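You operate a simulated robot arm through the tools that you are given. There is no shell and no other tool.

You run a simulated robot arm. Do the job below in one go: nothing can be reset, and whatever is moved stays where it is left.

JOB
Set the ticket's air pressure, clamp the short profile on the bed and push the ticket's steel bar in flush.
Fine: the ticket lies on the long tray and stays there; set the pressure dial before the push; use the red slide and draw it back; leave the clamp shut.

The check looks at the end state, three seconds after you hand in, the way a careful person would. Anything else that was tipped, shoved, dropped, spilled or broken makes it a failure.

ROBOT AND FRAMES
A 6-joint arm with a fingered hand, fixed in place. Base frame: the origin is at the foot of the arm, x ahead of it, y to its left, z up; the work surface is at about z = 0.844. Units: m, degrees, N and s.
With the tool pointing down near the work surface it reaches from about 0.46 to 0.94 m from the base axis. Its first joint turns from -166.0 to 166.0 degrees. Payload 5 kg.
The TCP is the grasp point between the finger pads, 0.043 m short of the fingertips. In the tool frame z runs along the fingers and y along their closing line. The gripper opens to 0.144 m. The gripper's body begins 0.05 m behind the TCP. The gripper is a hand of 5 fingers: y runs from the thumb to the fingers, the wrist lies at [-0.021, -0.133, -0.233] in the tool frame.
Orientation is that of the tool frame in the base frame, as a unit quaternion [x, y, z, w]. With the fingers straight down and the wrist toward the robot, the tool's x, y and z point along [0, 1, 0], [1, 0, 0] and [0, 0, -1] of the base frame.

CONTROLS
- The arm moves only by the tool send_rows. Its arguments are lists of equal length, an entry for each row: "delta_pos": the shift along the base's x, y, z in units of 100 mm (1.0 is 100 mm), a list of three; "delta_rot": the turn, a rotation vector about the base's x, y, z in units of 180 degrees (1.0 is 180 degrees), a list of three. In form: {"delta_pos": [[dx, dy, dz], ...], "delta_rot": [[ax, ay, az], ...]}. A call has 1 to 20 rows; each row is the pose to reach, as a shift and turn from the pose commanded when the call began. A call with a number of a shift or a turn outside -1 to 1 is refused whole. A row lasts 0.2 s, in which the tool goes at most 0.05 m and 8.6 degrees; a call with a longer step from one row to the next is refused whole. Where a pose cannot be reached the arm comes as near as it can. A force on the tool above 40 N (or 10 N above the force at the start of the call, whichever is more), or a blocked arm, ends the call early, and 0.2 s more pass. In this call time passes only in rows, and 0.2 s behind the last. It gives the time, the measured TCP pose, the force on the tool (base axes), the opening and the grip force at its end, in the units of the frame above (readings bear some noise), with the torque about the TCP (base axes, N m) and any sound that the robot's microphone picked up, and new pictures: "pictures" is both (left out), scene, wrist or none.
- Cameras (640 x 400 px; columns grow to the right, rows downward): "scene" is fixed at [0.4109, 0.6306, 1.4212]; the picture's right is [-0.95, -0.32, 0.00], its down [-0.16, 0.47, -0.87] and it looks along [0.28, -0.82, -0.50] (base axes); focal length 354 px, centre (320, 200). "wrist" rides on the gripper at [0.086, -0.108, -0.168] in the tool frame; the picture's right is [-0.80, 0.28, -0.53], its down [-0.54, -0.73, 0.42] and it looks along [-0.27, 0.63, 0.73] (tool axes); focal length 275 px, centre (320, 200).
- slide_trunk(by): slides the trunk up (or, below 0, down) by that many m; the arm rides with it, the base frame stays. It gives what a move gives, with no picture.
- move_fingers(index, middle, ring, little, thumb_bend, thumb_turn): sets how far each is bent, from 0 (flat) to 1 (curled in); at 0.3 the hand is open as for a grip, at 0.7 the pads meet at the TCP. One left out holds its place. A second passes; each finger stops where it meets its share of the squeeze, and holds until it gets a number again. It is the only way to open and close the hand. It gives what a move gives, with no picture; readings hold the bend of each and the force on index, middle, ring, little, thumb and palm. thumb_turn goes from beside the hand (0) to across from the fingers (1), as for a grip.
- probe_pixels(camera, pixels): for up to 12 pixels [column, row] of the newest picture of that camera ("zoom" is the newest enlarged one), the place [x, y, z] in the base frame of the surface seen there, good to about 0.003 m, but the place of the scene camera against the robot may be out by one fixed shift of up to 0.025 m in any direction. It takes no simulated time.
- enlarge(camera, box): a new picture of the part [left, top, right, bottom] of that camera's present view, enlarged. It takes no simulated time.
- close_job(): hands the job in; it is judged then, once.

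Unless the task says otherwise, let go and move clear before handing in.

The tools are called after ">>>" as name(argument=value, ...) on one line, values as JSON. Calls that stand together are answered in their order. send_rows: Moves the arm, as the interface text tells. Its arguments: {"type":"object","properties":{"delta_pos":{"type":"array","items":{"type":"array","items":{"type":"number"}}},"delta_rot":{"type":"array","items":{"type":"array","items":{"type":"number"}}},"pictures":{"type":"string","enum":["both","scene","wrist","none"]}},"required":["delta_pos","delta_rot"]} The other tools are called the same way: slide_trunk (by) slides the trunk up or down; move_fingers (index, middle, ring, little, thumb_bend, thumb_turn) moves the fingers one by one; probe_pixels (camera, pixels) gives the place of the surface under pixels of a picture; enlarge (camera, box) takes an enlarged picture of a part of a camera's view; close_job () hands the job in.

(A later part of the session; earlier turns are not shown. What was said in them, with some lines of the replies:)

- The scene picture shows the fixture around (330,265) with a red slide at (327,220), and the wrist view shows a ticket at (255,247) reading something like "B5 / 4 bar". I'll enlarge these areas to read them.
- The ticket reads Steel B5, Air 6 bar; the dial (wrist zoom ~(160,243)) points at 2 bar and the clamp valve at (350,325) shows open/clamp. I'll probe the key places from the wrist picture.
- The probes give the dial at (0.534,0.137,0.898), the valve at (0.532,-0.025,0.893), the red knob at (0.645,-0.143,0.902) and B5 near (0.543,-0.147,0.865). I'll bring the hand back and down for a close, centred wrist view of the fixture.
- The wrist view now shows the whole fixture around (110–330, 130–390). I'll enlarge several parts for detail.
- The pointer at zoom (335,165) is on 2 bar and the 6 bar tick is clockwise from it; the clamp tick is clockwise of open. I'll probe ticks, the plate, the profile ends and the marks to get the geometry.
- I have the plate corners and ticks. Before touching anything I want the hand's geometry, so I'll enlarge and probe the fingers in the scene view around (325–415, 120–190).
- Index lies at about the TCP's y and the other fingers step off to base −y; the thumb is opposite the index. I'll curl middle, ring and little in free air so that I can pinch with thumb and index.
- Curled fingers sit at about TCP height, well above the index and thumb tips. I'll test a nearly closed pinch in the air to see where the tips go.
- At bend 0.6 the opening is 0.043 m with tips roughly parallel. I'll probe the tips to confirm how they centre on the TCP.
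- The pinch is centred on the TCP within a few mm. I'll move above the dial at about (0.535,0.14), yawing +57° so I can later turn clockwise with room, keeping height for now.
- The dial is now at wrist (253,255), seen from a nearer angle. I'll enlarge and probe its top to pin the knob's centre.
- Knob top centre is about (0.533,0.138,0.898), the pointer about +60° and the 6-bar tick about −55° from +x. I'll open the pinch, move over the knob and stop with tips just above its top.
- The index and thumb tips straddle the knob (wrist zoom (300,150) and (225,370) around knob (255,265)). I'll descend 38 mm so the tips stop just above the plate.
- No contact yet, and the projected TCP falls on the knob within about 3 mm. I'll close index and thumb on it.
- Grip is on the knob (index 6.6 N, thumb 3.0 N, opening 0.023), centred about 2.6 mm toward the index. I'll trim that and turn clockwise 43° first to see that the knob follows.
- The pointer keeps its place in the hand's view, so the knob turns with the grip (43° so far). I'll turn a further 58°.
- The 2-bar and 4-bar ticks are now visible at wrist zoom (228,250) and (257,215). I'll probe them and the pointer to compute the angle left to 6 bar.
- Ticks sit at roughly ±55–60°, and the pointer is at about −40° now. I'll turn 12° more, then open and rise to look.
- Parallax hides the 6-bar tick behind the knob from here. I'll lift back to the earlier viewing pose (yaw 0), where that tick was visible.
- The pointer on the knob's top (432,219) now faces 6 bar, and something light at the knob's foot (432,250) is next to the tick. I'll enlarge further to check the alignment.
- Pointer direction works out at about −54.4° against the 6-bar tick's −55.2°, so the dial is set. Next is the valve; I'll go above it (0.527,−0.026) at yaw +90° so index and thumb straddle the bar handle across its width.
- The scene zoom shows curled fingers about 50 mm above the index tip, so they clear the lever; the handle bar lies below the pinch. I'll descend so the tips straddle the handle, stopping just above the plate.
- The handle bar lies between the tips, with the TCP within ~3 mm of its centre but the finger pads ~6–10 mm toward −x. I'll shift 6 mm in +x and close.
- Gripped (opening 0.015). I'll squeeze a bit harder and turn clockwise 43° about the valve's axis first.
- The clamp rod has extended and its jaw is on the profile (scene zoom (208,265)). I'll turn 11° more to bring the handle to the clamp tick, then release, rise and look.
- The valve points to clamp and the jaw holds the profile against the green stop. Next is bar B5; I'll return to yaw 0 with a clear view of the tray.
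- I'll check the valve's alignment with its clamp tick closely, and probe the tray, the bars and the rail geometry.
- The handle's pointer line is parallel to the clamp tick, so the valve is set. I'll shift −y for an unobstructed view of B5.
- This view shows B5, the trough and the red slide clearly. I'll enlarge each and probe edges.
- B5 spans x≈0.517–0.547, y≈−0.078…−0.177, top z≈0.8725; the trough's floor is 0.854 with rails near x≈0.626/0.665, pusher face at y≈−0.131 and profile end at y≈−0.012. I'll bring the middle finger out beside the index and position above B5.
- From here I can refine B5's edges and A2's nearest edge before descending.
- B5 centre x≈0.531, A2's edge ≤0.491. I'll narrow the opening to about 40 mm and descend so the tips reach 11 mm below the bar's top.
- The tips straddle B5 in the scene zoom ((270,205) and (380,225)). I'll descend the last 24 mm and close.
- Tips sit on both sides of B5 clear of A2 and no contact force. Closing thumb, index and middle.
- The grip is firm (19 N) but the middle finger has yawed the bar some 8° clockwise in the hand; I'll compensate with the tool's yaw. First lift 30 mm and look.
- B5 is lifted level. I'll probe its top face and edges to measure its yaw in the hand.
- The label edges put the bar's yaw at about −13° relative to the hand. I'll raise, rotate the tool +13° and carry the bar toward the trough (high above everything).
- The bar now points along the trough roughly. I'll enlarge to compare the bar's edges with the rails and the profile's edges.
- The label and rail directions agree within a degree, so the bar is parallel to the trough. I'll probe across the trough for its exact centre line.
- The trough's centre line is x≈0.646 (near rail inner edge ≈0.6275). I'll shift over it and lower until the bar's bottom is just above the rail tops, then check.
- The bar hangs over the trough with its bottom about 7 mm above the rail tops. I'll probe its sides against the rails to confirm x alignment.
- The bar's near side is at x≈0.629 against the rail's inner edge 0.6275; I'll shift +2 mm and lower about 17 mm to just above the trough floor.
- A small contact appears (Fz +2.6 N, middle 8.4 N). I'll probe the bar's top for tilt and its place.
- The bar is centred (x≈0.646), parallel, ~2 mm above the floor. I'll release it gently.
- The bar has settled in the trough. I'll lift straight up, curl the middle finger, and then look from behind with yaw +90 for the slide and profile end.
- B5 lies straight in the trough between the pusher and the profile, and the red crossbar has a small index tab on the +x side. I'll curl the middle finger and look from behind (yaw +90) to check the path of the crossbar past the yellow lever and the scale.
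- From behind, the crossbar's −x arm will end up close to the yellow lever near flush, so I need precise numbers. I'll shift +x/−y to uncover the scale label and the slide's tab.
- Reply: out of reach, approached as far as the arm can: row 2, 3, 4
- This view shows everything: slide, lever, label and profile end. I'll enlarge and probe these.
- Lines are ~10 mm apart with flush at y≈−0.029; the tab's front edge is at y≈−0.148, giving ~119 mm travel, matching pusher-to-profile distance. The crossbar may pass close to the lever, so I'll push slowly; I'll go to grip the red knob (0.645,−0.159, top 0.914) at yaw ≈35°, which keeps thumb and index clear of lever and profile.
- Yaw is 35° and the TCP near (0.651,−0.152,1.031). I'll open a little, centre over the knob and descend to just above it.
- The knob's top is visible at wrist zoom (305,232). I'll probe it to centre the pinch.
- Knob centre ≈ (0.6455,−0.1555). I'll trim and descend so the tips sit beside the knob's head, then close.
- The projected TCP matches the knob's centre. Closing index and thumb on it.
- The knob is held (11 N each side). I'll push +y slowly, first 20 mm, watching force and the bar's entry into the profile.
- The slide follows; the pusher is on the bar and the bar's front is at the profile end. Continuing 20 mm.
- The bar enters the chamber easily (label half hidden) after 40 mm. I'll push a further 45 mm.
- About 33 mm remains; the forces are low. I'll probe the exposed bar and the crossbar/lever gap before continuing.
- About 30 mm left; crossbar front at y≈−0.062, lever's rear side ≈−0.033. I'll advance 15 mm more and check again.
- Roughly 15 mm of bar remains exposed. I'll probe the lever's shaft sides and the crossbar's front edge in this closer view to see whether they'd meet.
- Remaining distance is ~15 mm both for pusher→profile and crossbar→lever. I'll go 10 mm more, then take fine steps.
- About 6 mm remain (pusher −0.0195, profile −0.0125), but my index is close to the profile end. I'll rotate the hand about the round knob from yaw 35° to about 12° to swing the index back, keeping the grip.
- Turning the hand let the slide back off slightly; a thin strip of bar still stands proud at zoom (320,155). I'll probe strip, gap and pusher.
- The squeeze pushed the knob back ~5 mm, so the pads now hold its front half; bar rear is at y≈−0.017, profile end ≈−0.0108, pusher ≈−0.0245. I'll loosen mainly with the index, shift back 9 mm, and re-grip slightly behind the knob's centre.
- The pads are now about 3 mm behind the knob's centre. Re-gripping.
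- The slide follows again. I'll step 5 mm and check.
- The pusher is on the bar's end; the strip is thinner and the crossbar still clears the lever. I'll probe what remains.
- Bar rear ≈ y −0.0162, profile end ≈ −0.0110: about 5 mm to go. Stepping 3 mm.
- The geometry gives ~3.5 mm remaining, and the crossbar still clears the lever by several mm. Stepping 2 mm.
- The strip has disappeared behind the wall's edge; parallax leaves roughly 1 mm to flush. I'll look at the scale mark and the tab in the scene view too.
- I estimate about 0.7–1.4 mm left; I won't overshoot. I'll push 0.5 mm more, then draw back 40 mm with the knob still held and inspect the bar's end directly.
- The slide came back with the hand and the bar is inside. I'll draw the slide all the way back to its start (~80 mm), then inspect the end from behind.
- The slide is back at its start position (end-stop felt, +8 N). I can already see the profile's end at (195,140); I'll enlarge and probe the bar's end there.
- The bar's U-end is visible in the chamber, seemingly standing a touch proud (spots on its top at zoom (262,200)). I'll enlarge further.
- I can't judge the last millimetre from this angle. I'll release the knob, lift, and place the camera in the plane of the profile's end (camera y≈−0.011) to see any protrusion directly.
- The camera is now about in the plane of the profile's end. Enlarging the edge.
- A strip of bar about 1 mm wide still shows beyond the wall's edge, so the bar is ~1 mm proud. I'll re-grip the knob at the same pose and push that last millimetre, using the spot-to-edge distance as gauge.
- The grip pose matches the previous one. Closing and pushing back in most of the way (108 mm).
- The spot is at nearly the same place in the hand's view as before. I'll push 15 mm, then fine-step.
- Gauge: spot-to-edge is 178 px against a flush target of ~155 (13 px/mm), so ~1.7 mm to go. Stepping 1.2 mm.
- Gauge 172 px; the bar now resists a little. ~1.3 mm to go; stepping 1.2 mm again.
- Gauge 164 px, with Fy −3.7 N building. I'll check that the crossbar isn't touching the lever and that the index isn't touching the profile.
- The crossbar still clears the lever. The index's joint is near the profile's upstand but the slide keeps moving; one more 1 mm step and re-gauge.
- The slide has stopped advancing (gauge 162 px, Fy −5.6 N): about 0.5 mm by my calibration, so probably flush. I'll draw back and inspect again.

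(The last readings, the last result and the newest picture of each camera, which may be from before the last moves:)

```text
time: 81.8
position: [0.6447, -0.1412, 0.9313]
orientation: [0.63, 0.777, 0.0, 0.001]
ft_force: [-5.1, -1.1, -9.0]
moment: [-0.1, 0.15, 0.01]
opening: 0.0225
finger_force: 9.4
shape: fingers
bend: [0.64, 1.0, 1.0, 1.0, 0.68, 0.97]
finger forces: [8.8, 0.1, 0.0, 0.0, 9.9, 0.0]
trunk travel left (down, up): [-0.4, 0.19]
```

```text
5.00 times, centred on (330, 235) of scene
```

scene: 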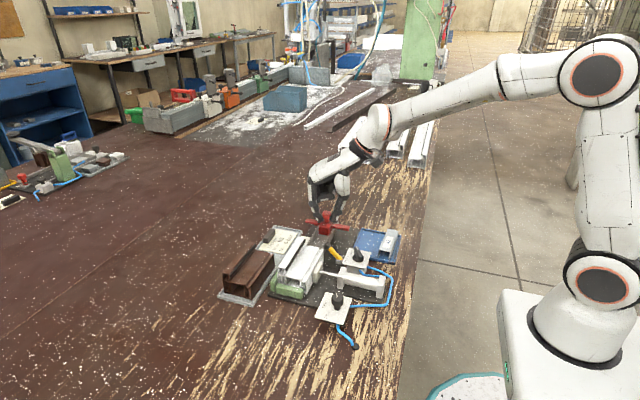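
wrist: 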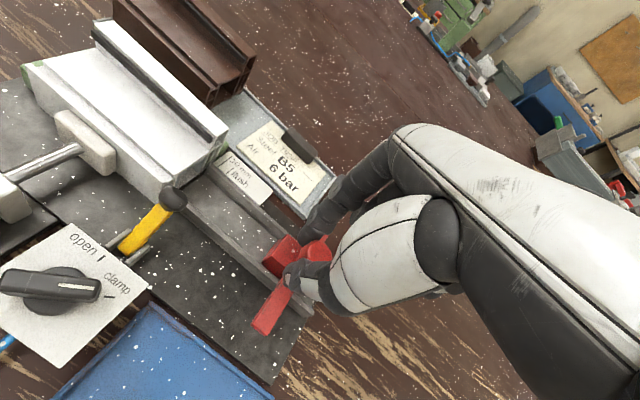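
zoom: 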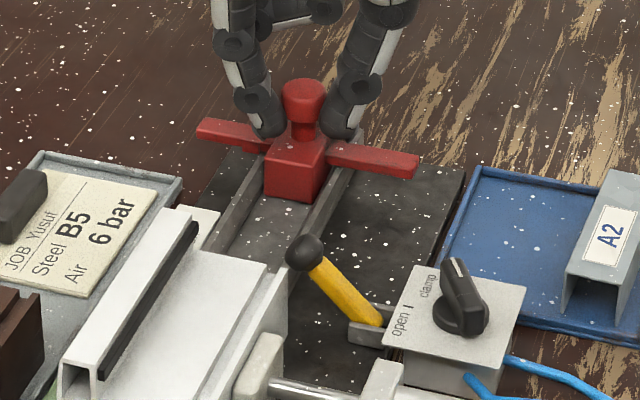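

Drawn back 100 mm; the slide is ~17 mm from its start. I'll finish drawing it back to its stop, release, lift, and inspect in the end plane.

>>> send_rows(delta_pos=[[0, -0.06, 0], [0, -0.11, 0], [0, -0.15, 0], [0, -0.17, 0]], delta_rot=[[0, 0, 0], [0, 0, 0], [0, 0, 0], [0, 0, 0]], pictures="none")

>>> move_fingers(index=0.57, thumb_bend=0.57)

>>> send_rows(delta_pos=[[0, 0, 0.2], [0, 0, 0.4], [-0.1, 0.2, 0.6], [-0.2, 0.4, 0.7], [-0.25, 0.6, 0.7]], delta_rot=[[0, 0, 0], [0, 0, 0], [0, 0, -0.03], [0, 0, -0.06], [0, 0, -0.067]])

>>> enlarge(camera="wrist", box=[198, 200, 234, 236])

>>> enlarge(camera="scene", box=[290, 195, 370, 275])

```text
time: 82.8
position: [0.6454, -0.1553, 0.9317]
orientation: [0.63, 0.776, 0.001, -0.001]
ft_force: [-3.4, 3.0, -9.4]
moment: [0.05, 0.14, 0.06]
opening: 0.0226
finger_force: 9.5
shape: fingers
bend: [0.64, 1.0, 1.0, 1.0, 0.68, 0.97]
finger forces: [10.1, 0.0, 0.1, 0.0, 9.6, 0.0]
trunk travel left (down, up): [-0.4, 0.19]
```

```text
time: 83.8
position: [0.6458, -0.156, 0.9323]
orientation: [0.63, 0.777, 0.0, 0.0]
ft_force: [1.0, -0.2, 0.3]
moment: [0.01, -0.01, 0.0]
opening: 0.0565
finger_force: 0.0
shape: fingers
bend: [0.56, 1.0, 1.0, 1.0, 0.56, 0.97]
finger forces: [0.0, 0.0, 0.0, 0.1, 0.0, 0.1]
trunk travel left (down, up): [-0.4, 0.19]
```

```text
time: 85.0
position: [0.6214, -0.0972, 1.0014]
orientation: [0.708, 0.706, 0.0, 0.0]
ft_force: [0.4, 0.2, -0.9]
moment: [0.02, -0.02, -0.01]
opening: 0.0564
finger_force: 0.1
shape: fingers
bend: [0.56, 1.0, 1.0, 1.0, 0.56, 0.97]
finger forces: [0.1, 0.1, 0.0, 0.0, 0.1, 0.0]
trunk travel left (down, up): [-0.4, 0.19]
```

scene: 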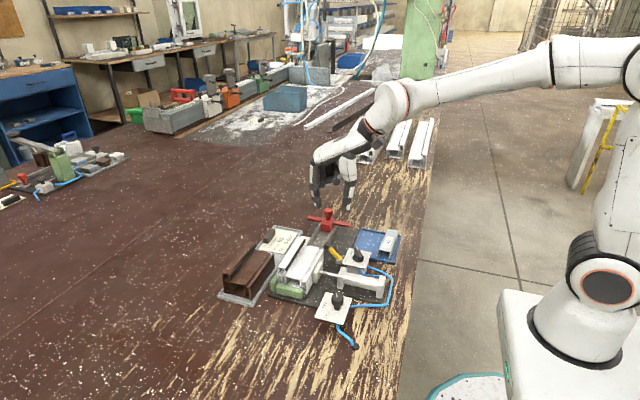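
wrist: 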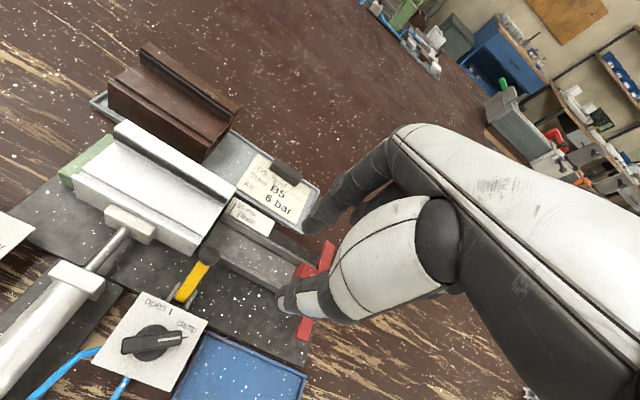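

```text
11.11 times, centred on (216, 218) of wrist
```

zoom: 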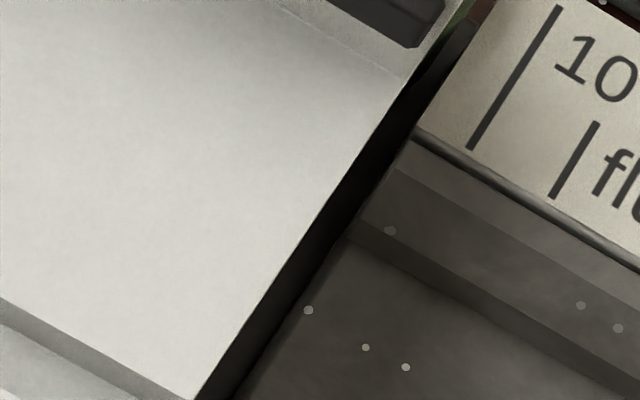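

```text
5.00 times, centred on (330, 235) of scene
```

zoom: 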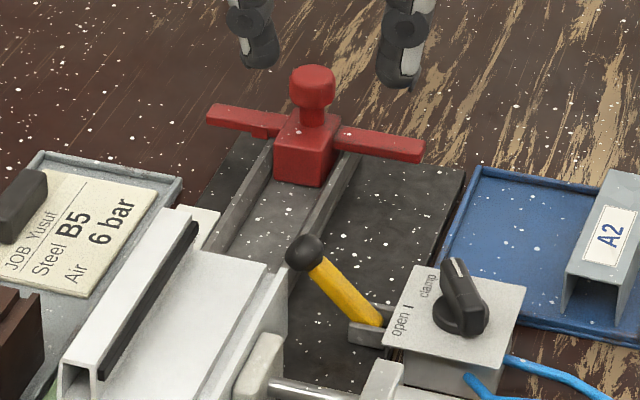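

No strip of bar is visible beyond the wall's edge now, and the slide is back at its start. I'll look from behind to make sure the bar isn't recessed.

>>> send_rows(delta_pos=[[0.02, -0.08, 0.1], [0.04, -0.16, 0.2], [0.06, -0.24, 0.3], [0.1, -0.32, 0.3], [0.12, -0.4, 0.3], [0.15, -0.48, 0.3], [0.18, -0.56, 0.3], [0.2, -0.64, 0.3], [0.25, -0.72, 0.3], [0.3, -0.8, 0.3], [0.32, -0.85, 0.3], [0.34, -0.9, 0.3]], delta_rot=[[0, 0, 0.042], [0, 0, 0.084], [0, 0, 0.126], [0, 0, 0.168], [0, 0, 0.21], [0, 0, 0.252], [0, 0, 0.294], [0, 0, 0.336], [0, 0, 0.378], [0, 0, 0.42], [0, 0, 0.46], [0, 0, 0.5]])

>>> enlarge(camera="wrist", box=[240, 110, 330, 190])

```text
time: 87.6
position: [0.6541, -0.188, 1.0311]
orientation: [0.001, 1.0, 0.0, 0.0]
ft_force: [0.2, -0.4, -0.1]
moment: [0.02, -0.04, 0.01]
opening: 0.0566
finger_force: 0.1
shape: fingers
bend: [0.56, 1.0, 1.0, 1.0, 0.56, 0.97]
finger forces: [0.1, 0.0, 0.0, 0.0, 0.0, 0.0]
trunk travel left (down, up): [-0.4, 0.19]
```

scene: 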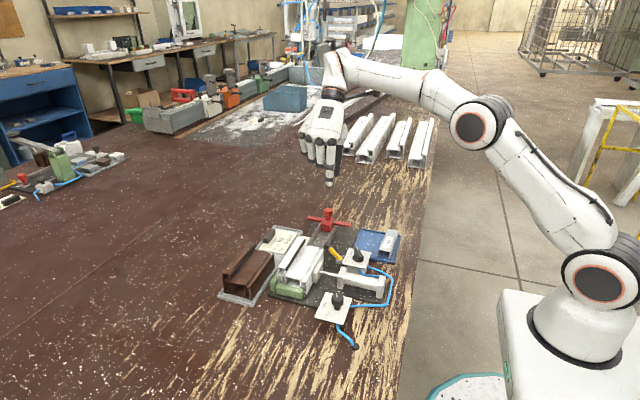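
wrist: 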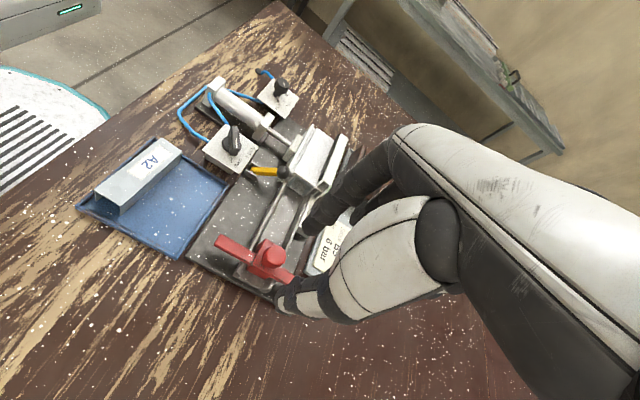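

```text
5.00 times, centred on (285, 150) of wrist
```

zoom: 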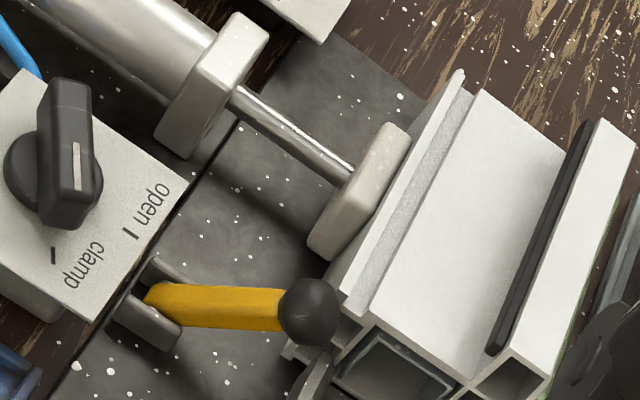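

>>> enlarge(camera="wrist", box=[278, 168, 322, 204])

>>> probe_pixels(camera="wrist", pixels=[[289, 189], [300, 182], [310, 190], [295, 180], [305, 186], [292, 177], [303, 183], [314, 190], [288, 196], [311, 196], [298, 190], [318, 186]])

```text
11.11 times, centred on (300, 186) of wrist
```

zoom: 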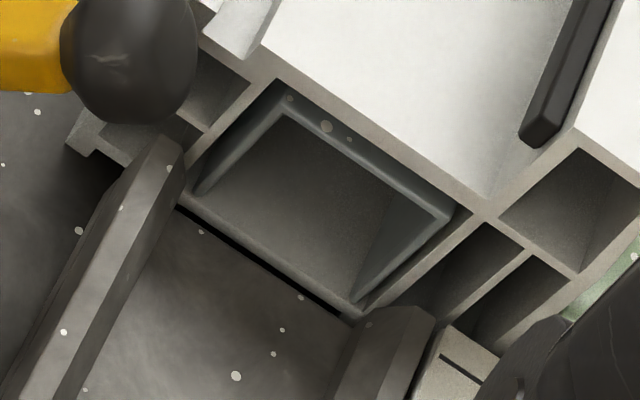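

```text
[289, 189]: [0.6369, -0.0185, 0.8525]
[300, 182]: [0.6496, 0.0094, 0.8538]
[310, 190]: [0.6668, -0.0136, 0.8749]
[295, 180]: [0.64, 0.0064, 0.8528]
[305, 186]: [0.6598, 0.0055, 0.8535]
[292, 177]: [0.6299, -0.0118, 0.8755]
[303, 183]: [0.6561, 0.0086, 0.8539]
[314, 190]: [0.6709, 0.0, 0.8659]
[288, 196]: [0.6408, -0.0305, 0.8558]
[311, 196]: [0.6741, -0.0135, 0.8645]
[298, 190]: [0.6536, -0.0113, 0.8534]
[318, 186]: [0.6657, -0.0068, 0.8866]
```

The bar's U-end and the chamber's rim look level. I'll enlarge the leg bottoms and the top edge more closely.

>>> enlarge(camera="wrist", box=[286, 176, 300, 190])

>>> enlarge(camera="wrist", box=[298, 184, 314, 200])

```text
16.00 times, centred on (293, 183) of wrist
```

zoom: 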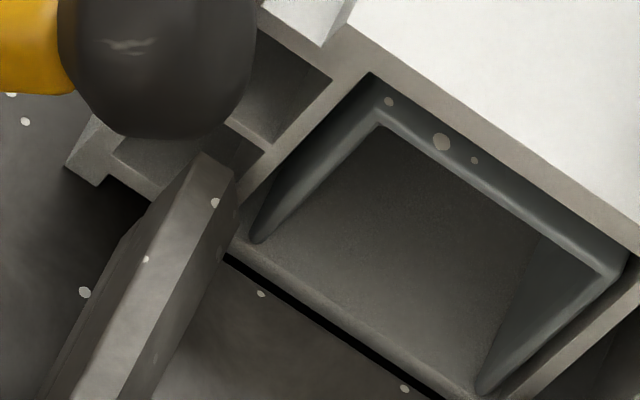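

```text
16.00 times, centred on (306, 192) of wrist
```

zoom: 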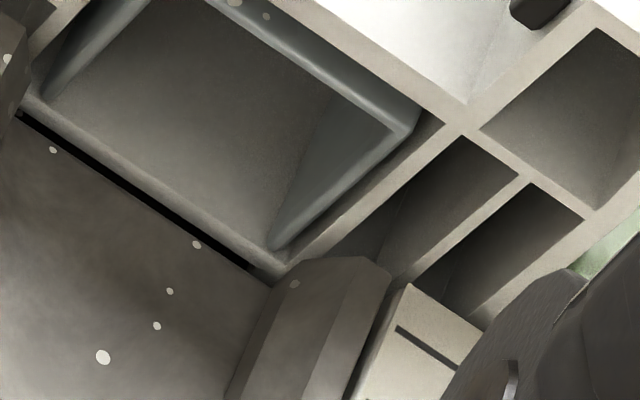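

The bar's legs end right at the chamber's rim: flush within a fraction of a millimetre. I'll raise the hand clear and take a final check of the dial, valve, ticket, lever and trays.

>>> send_rows(delta_pos=[[-0.05, -0.05, 0.3], [-0.1, -0.1, 0.6], [-0.15, -0.15, 0.9]], delta_rot=[[0, 0, 0], [0, 0, 0], [0, 0, 0]])

>>> enlarge(camera="scene", box=[210, 190, 410, 350])

>>> enlarge(camera="scene", box=[320, 280, 356, 316])

>>> enlarge(camera="wrist", box=[180, 80, 340, 220])

```text
time: 88.4
position: [0.6404, -0.1905, 1.0876]
orientation: [0.003, 1.0, -0.002, 0.0]
ft_force: [-0.3, 0.7, -0.9]
moment: [0.02, 0.0, 0.03]
opening: 0.0566
finger_force: 0.1
shape: fingers
bend: [0.56, 1.0, 1.0, 1.0, 0.56, 0.97]
finger forces: [0.0, 0.1, 0.0, 0.0, 0.0, 0.0]
out of reach, approached as far as the arm can: row 2, 3
trunk travel left (down, up): [-0.4, 0.19]
```

scene: 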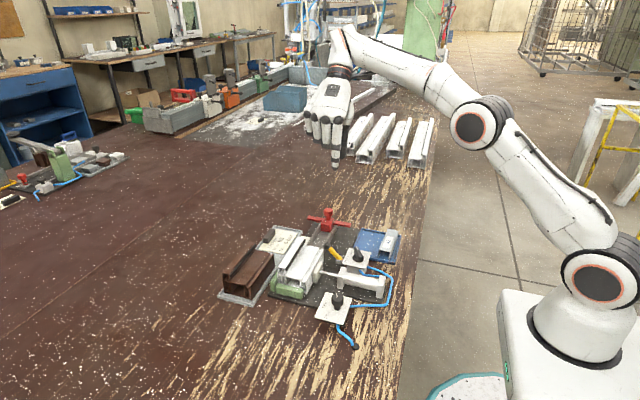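
wrist: 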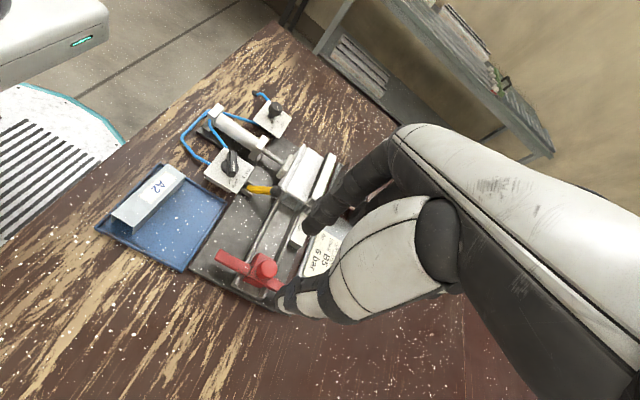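

```text
2.50 times, centred on (310, 270) of scene
```

zoom: 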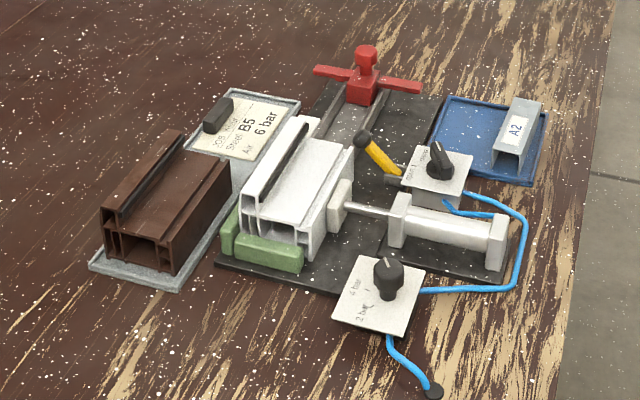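

```text
11.11 times, centred on (338, 298) of scene
```

zoom: 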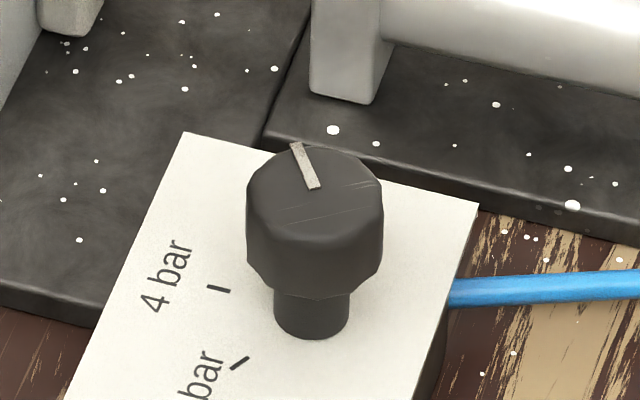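

```text
2.86 times, centred on (260, 150) of wrist
```

zoom: 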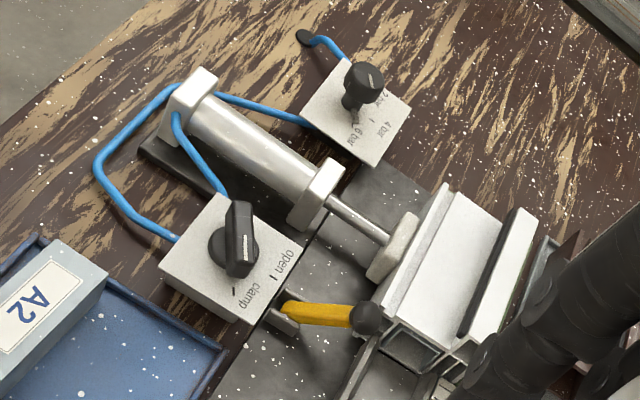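

Everything is in place; from this side the dial's foot tab and the 6-bar tick can be seen, so I'll check their alignment once more before handing in.

>>> enlarge(camera="wrist", box=[252, 98, 292, 138])

>>> enlarge(camera="wrist", box=[200, 140, 260, 195])

```text
10.00 times, centred on (272, 118) of wrist
```

zoom: 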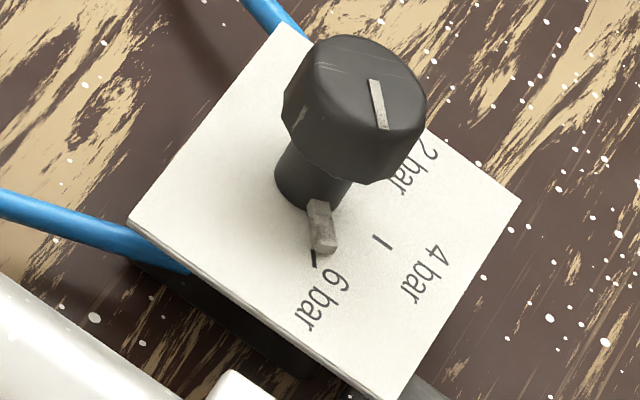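

```text
7.27 times, centred on (230, 168) of wrist
```

zoom: 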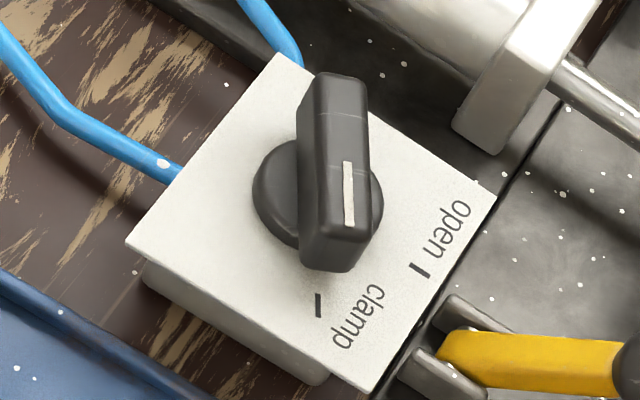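

The dial's tab and pointer line up with the 6-bar tick, and the valve handle is parallel to the clamp tick with the jaw shut on the profile. The bar sits flush, the slide is back at its start, and the ticket, lever and A2 look undisturbed. The hand is clear, so I'm handing in.

>>> close_job()

```text
The job is handed in.
```

The job is done and handed in; the check's verdict hasn't come back. These are the end states I saw in the last pictures:

- **Air pressure:** the dial was turned from 2 bar to the ticket's 6 bar, before the push. Its pointer lines up with the 6 bar tick to within about a degree.
- **Clamp:** the valve is on "clamp" and the jaw is shut on the short white profile. I left it shut.
- **Steel bar:** B5 is inside the profile. The first push left it about 1 mm proud, so I pushed again. The last close-up shows its end level with the profile's rim, to well under a millimetre as far as I can judge.
- **Red slide:** it did both pushes and was drawn back to its stop, at its starting position.
- **Everything else:** the ticket still lies on the long tray, and I saw no sign that the yellow lever, bar A2 or the brown profile had moved. The hand has let go and is clear of the fixture.

During the last millimetre of the push my index finger was very close to the profile's raised edge and may have brushed it. The profile showed no sign of having moved.
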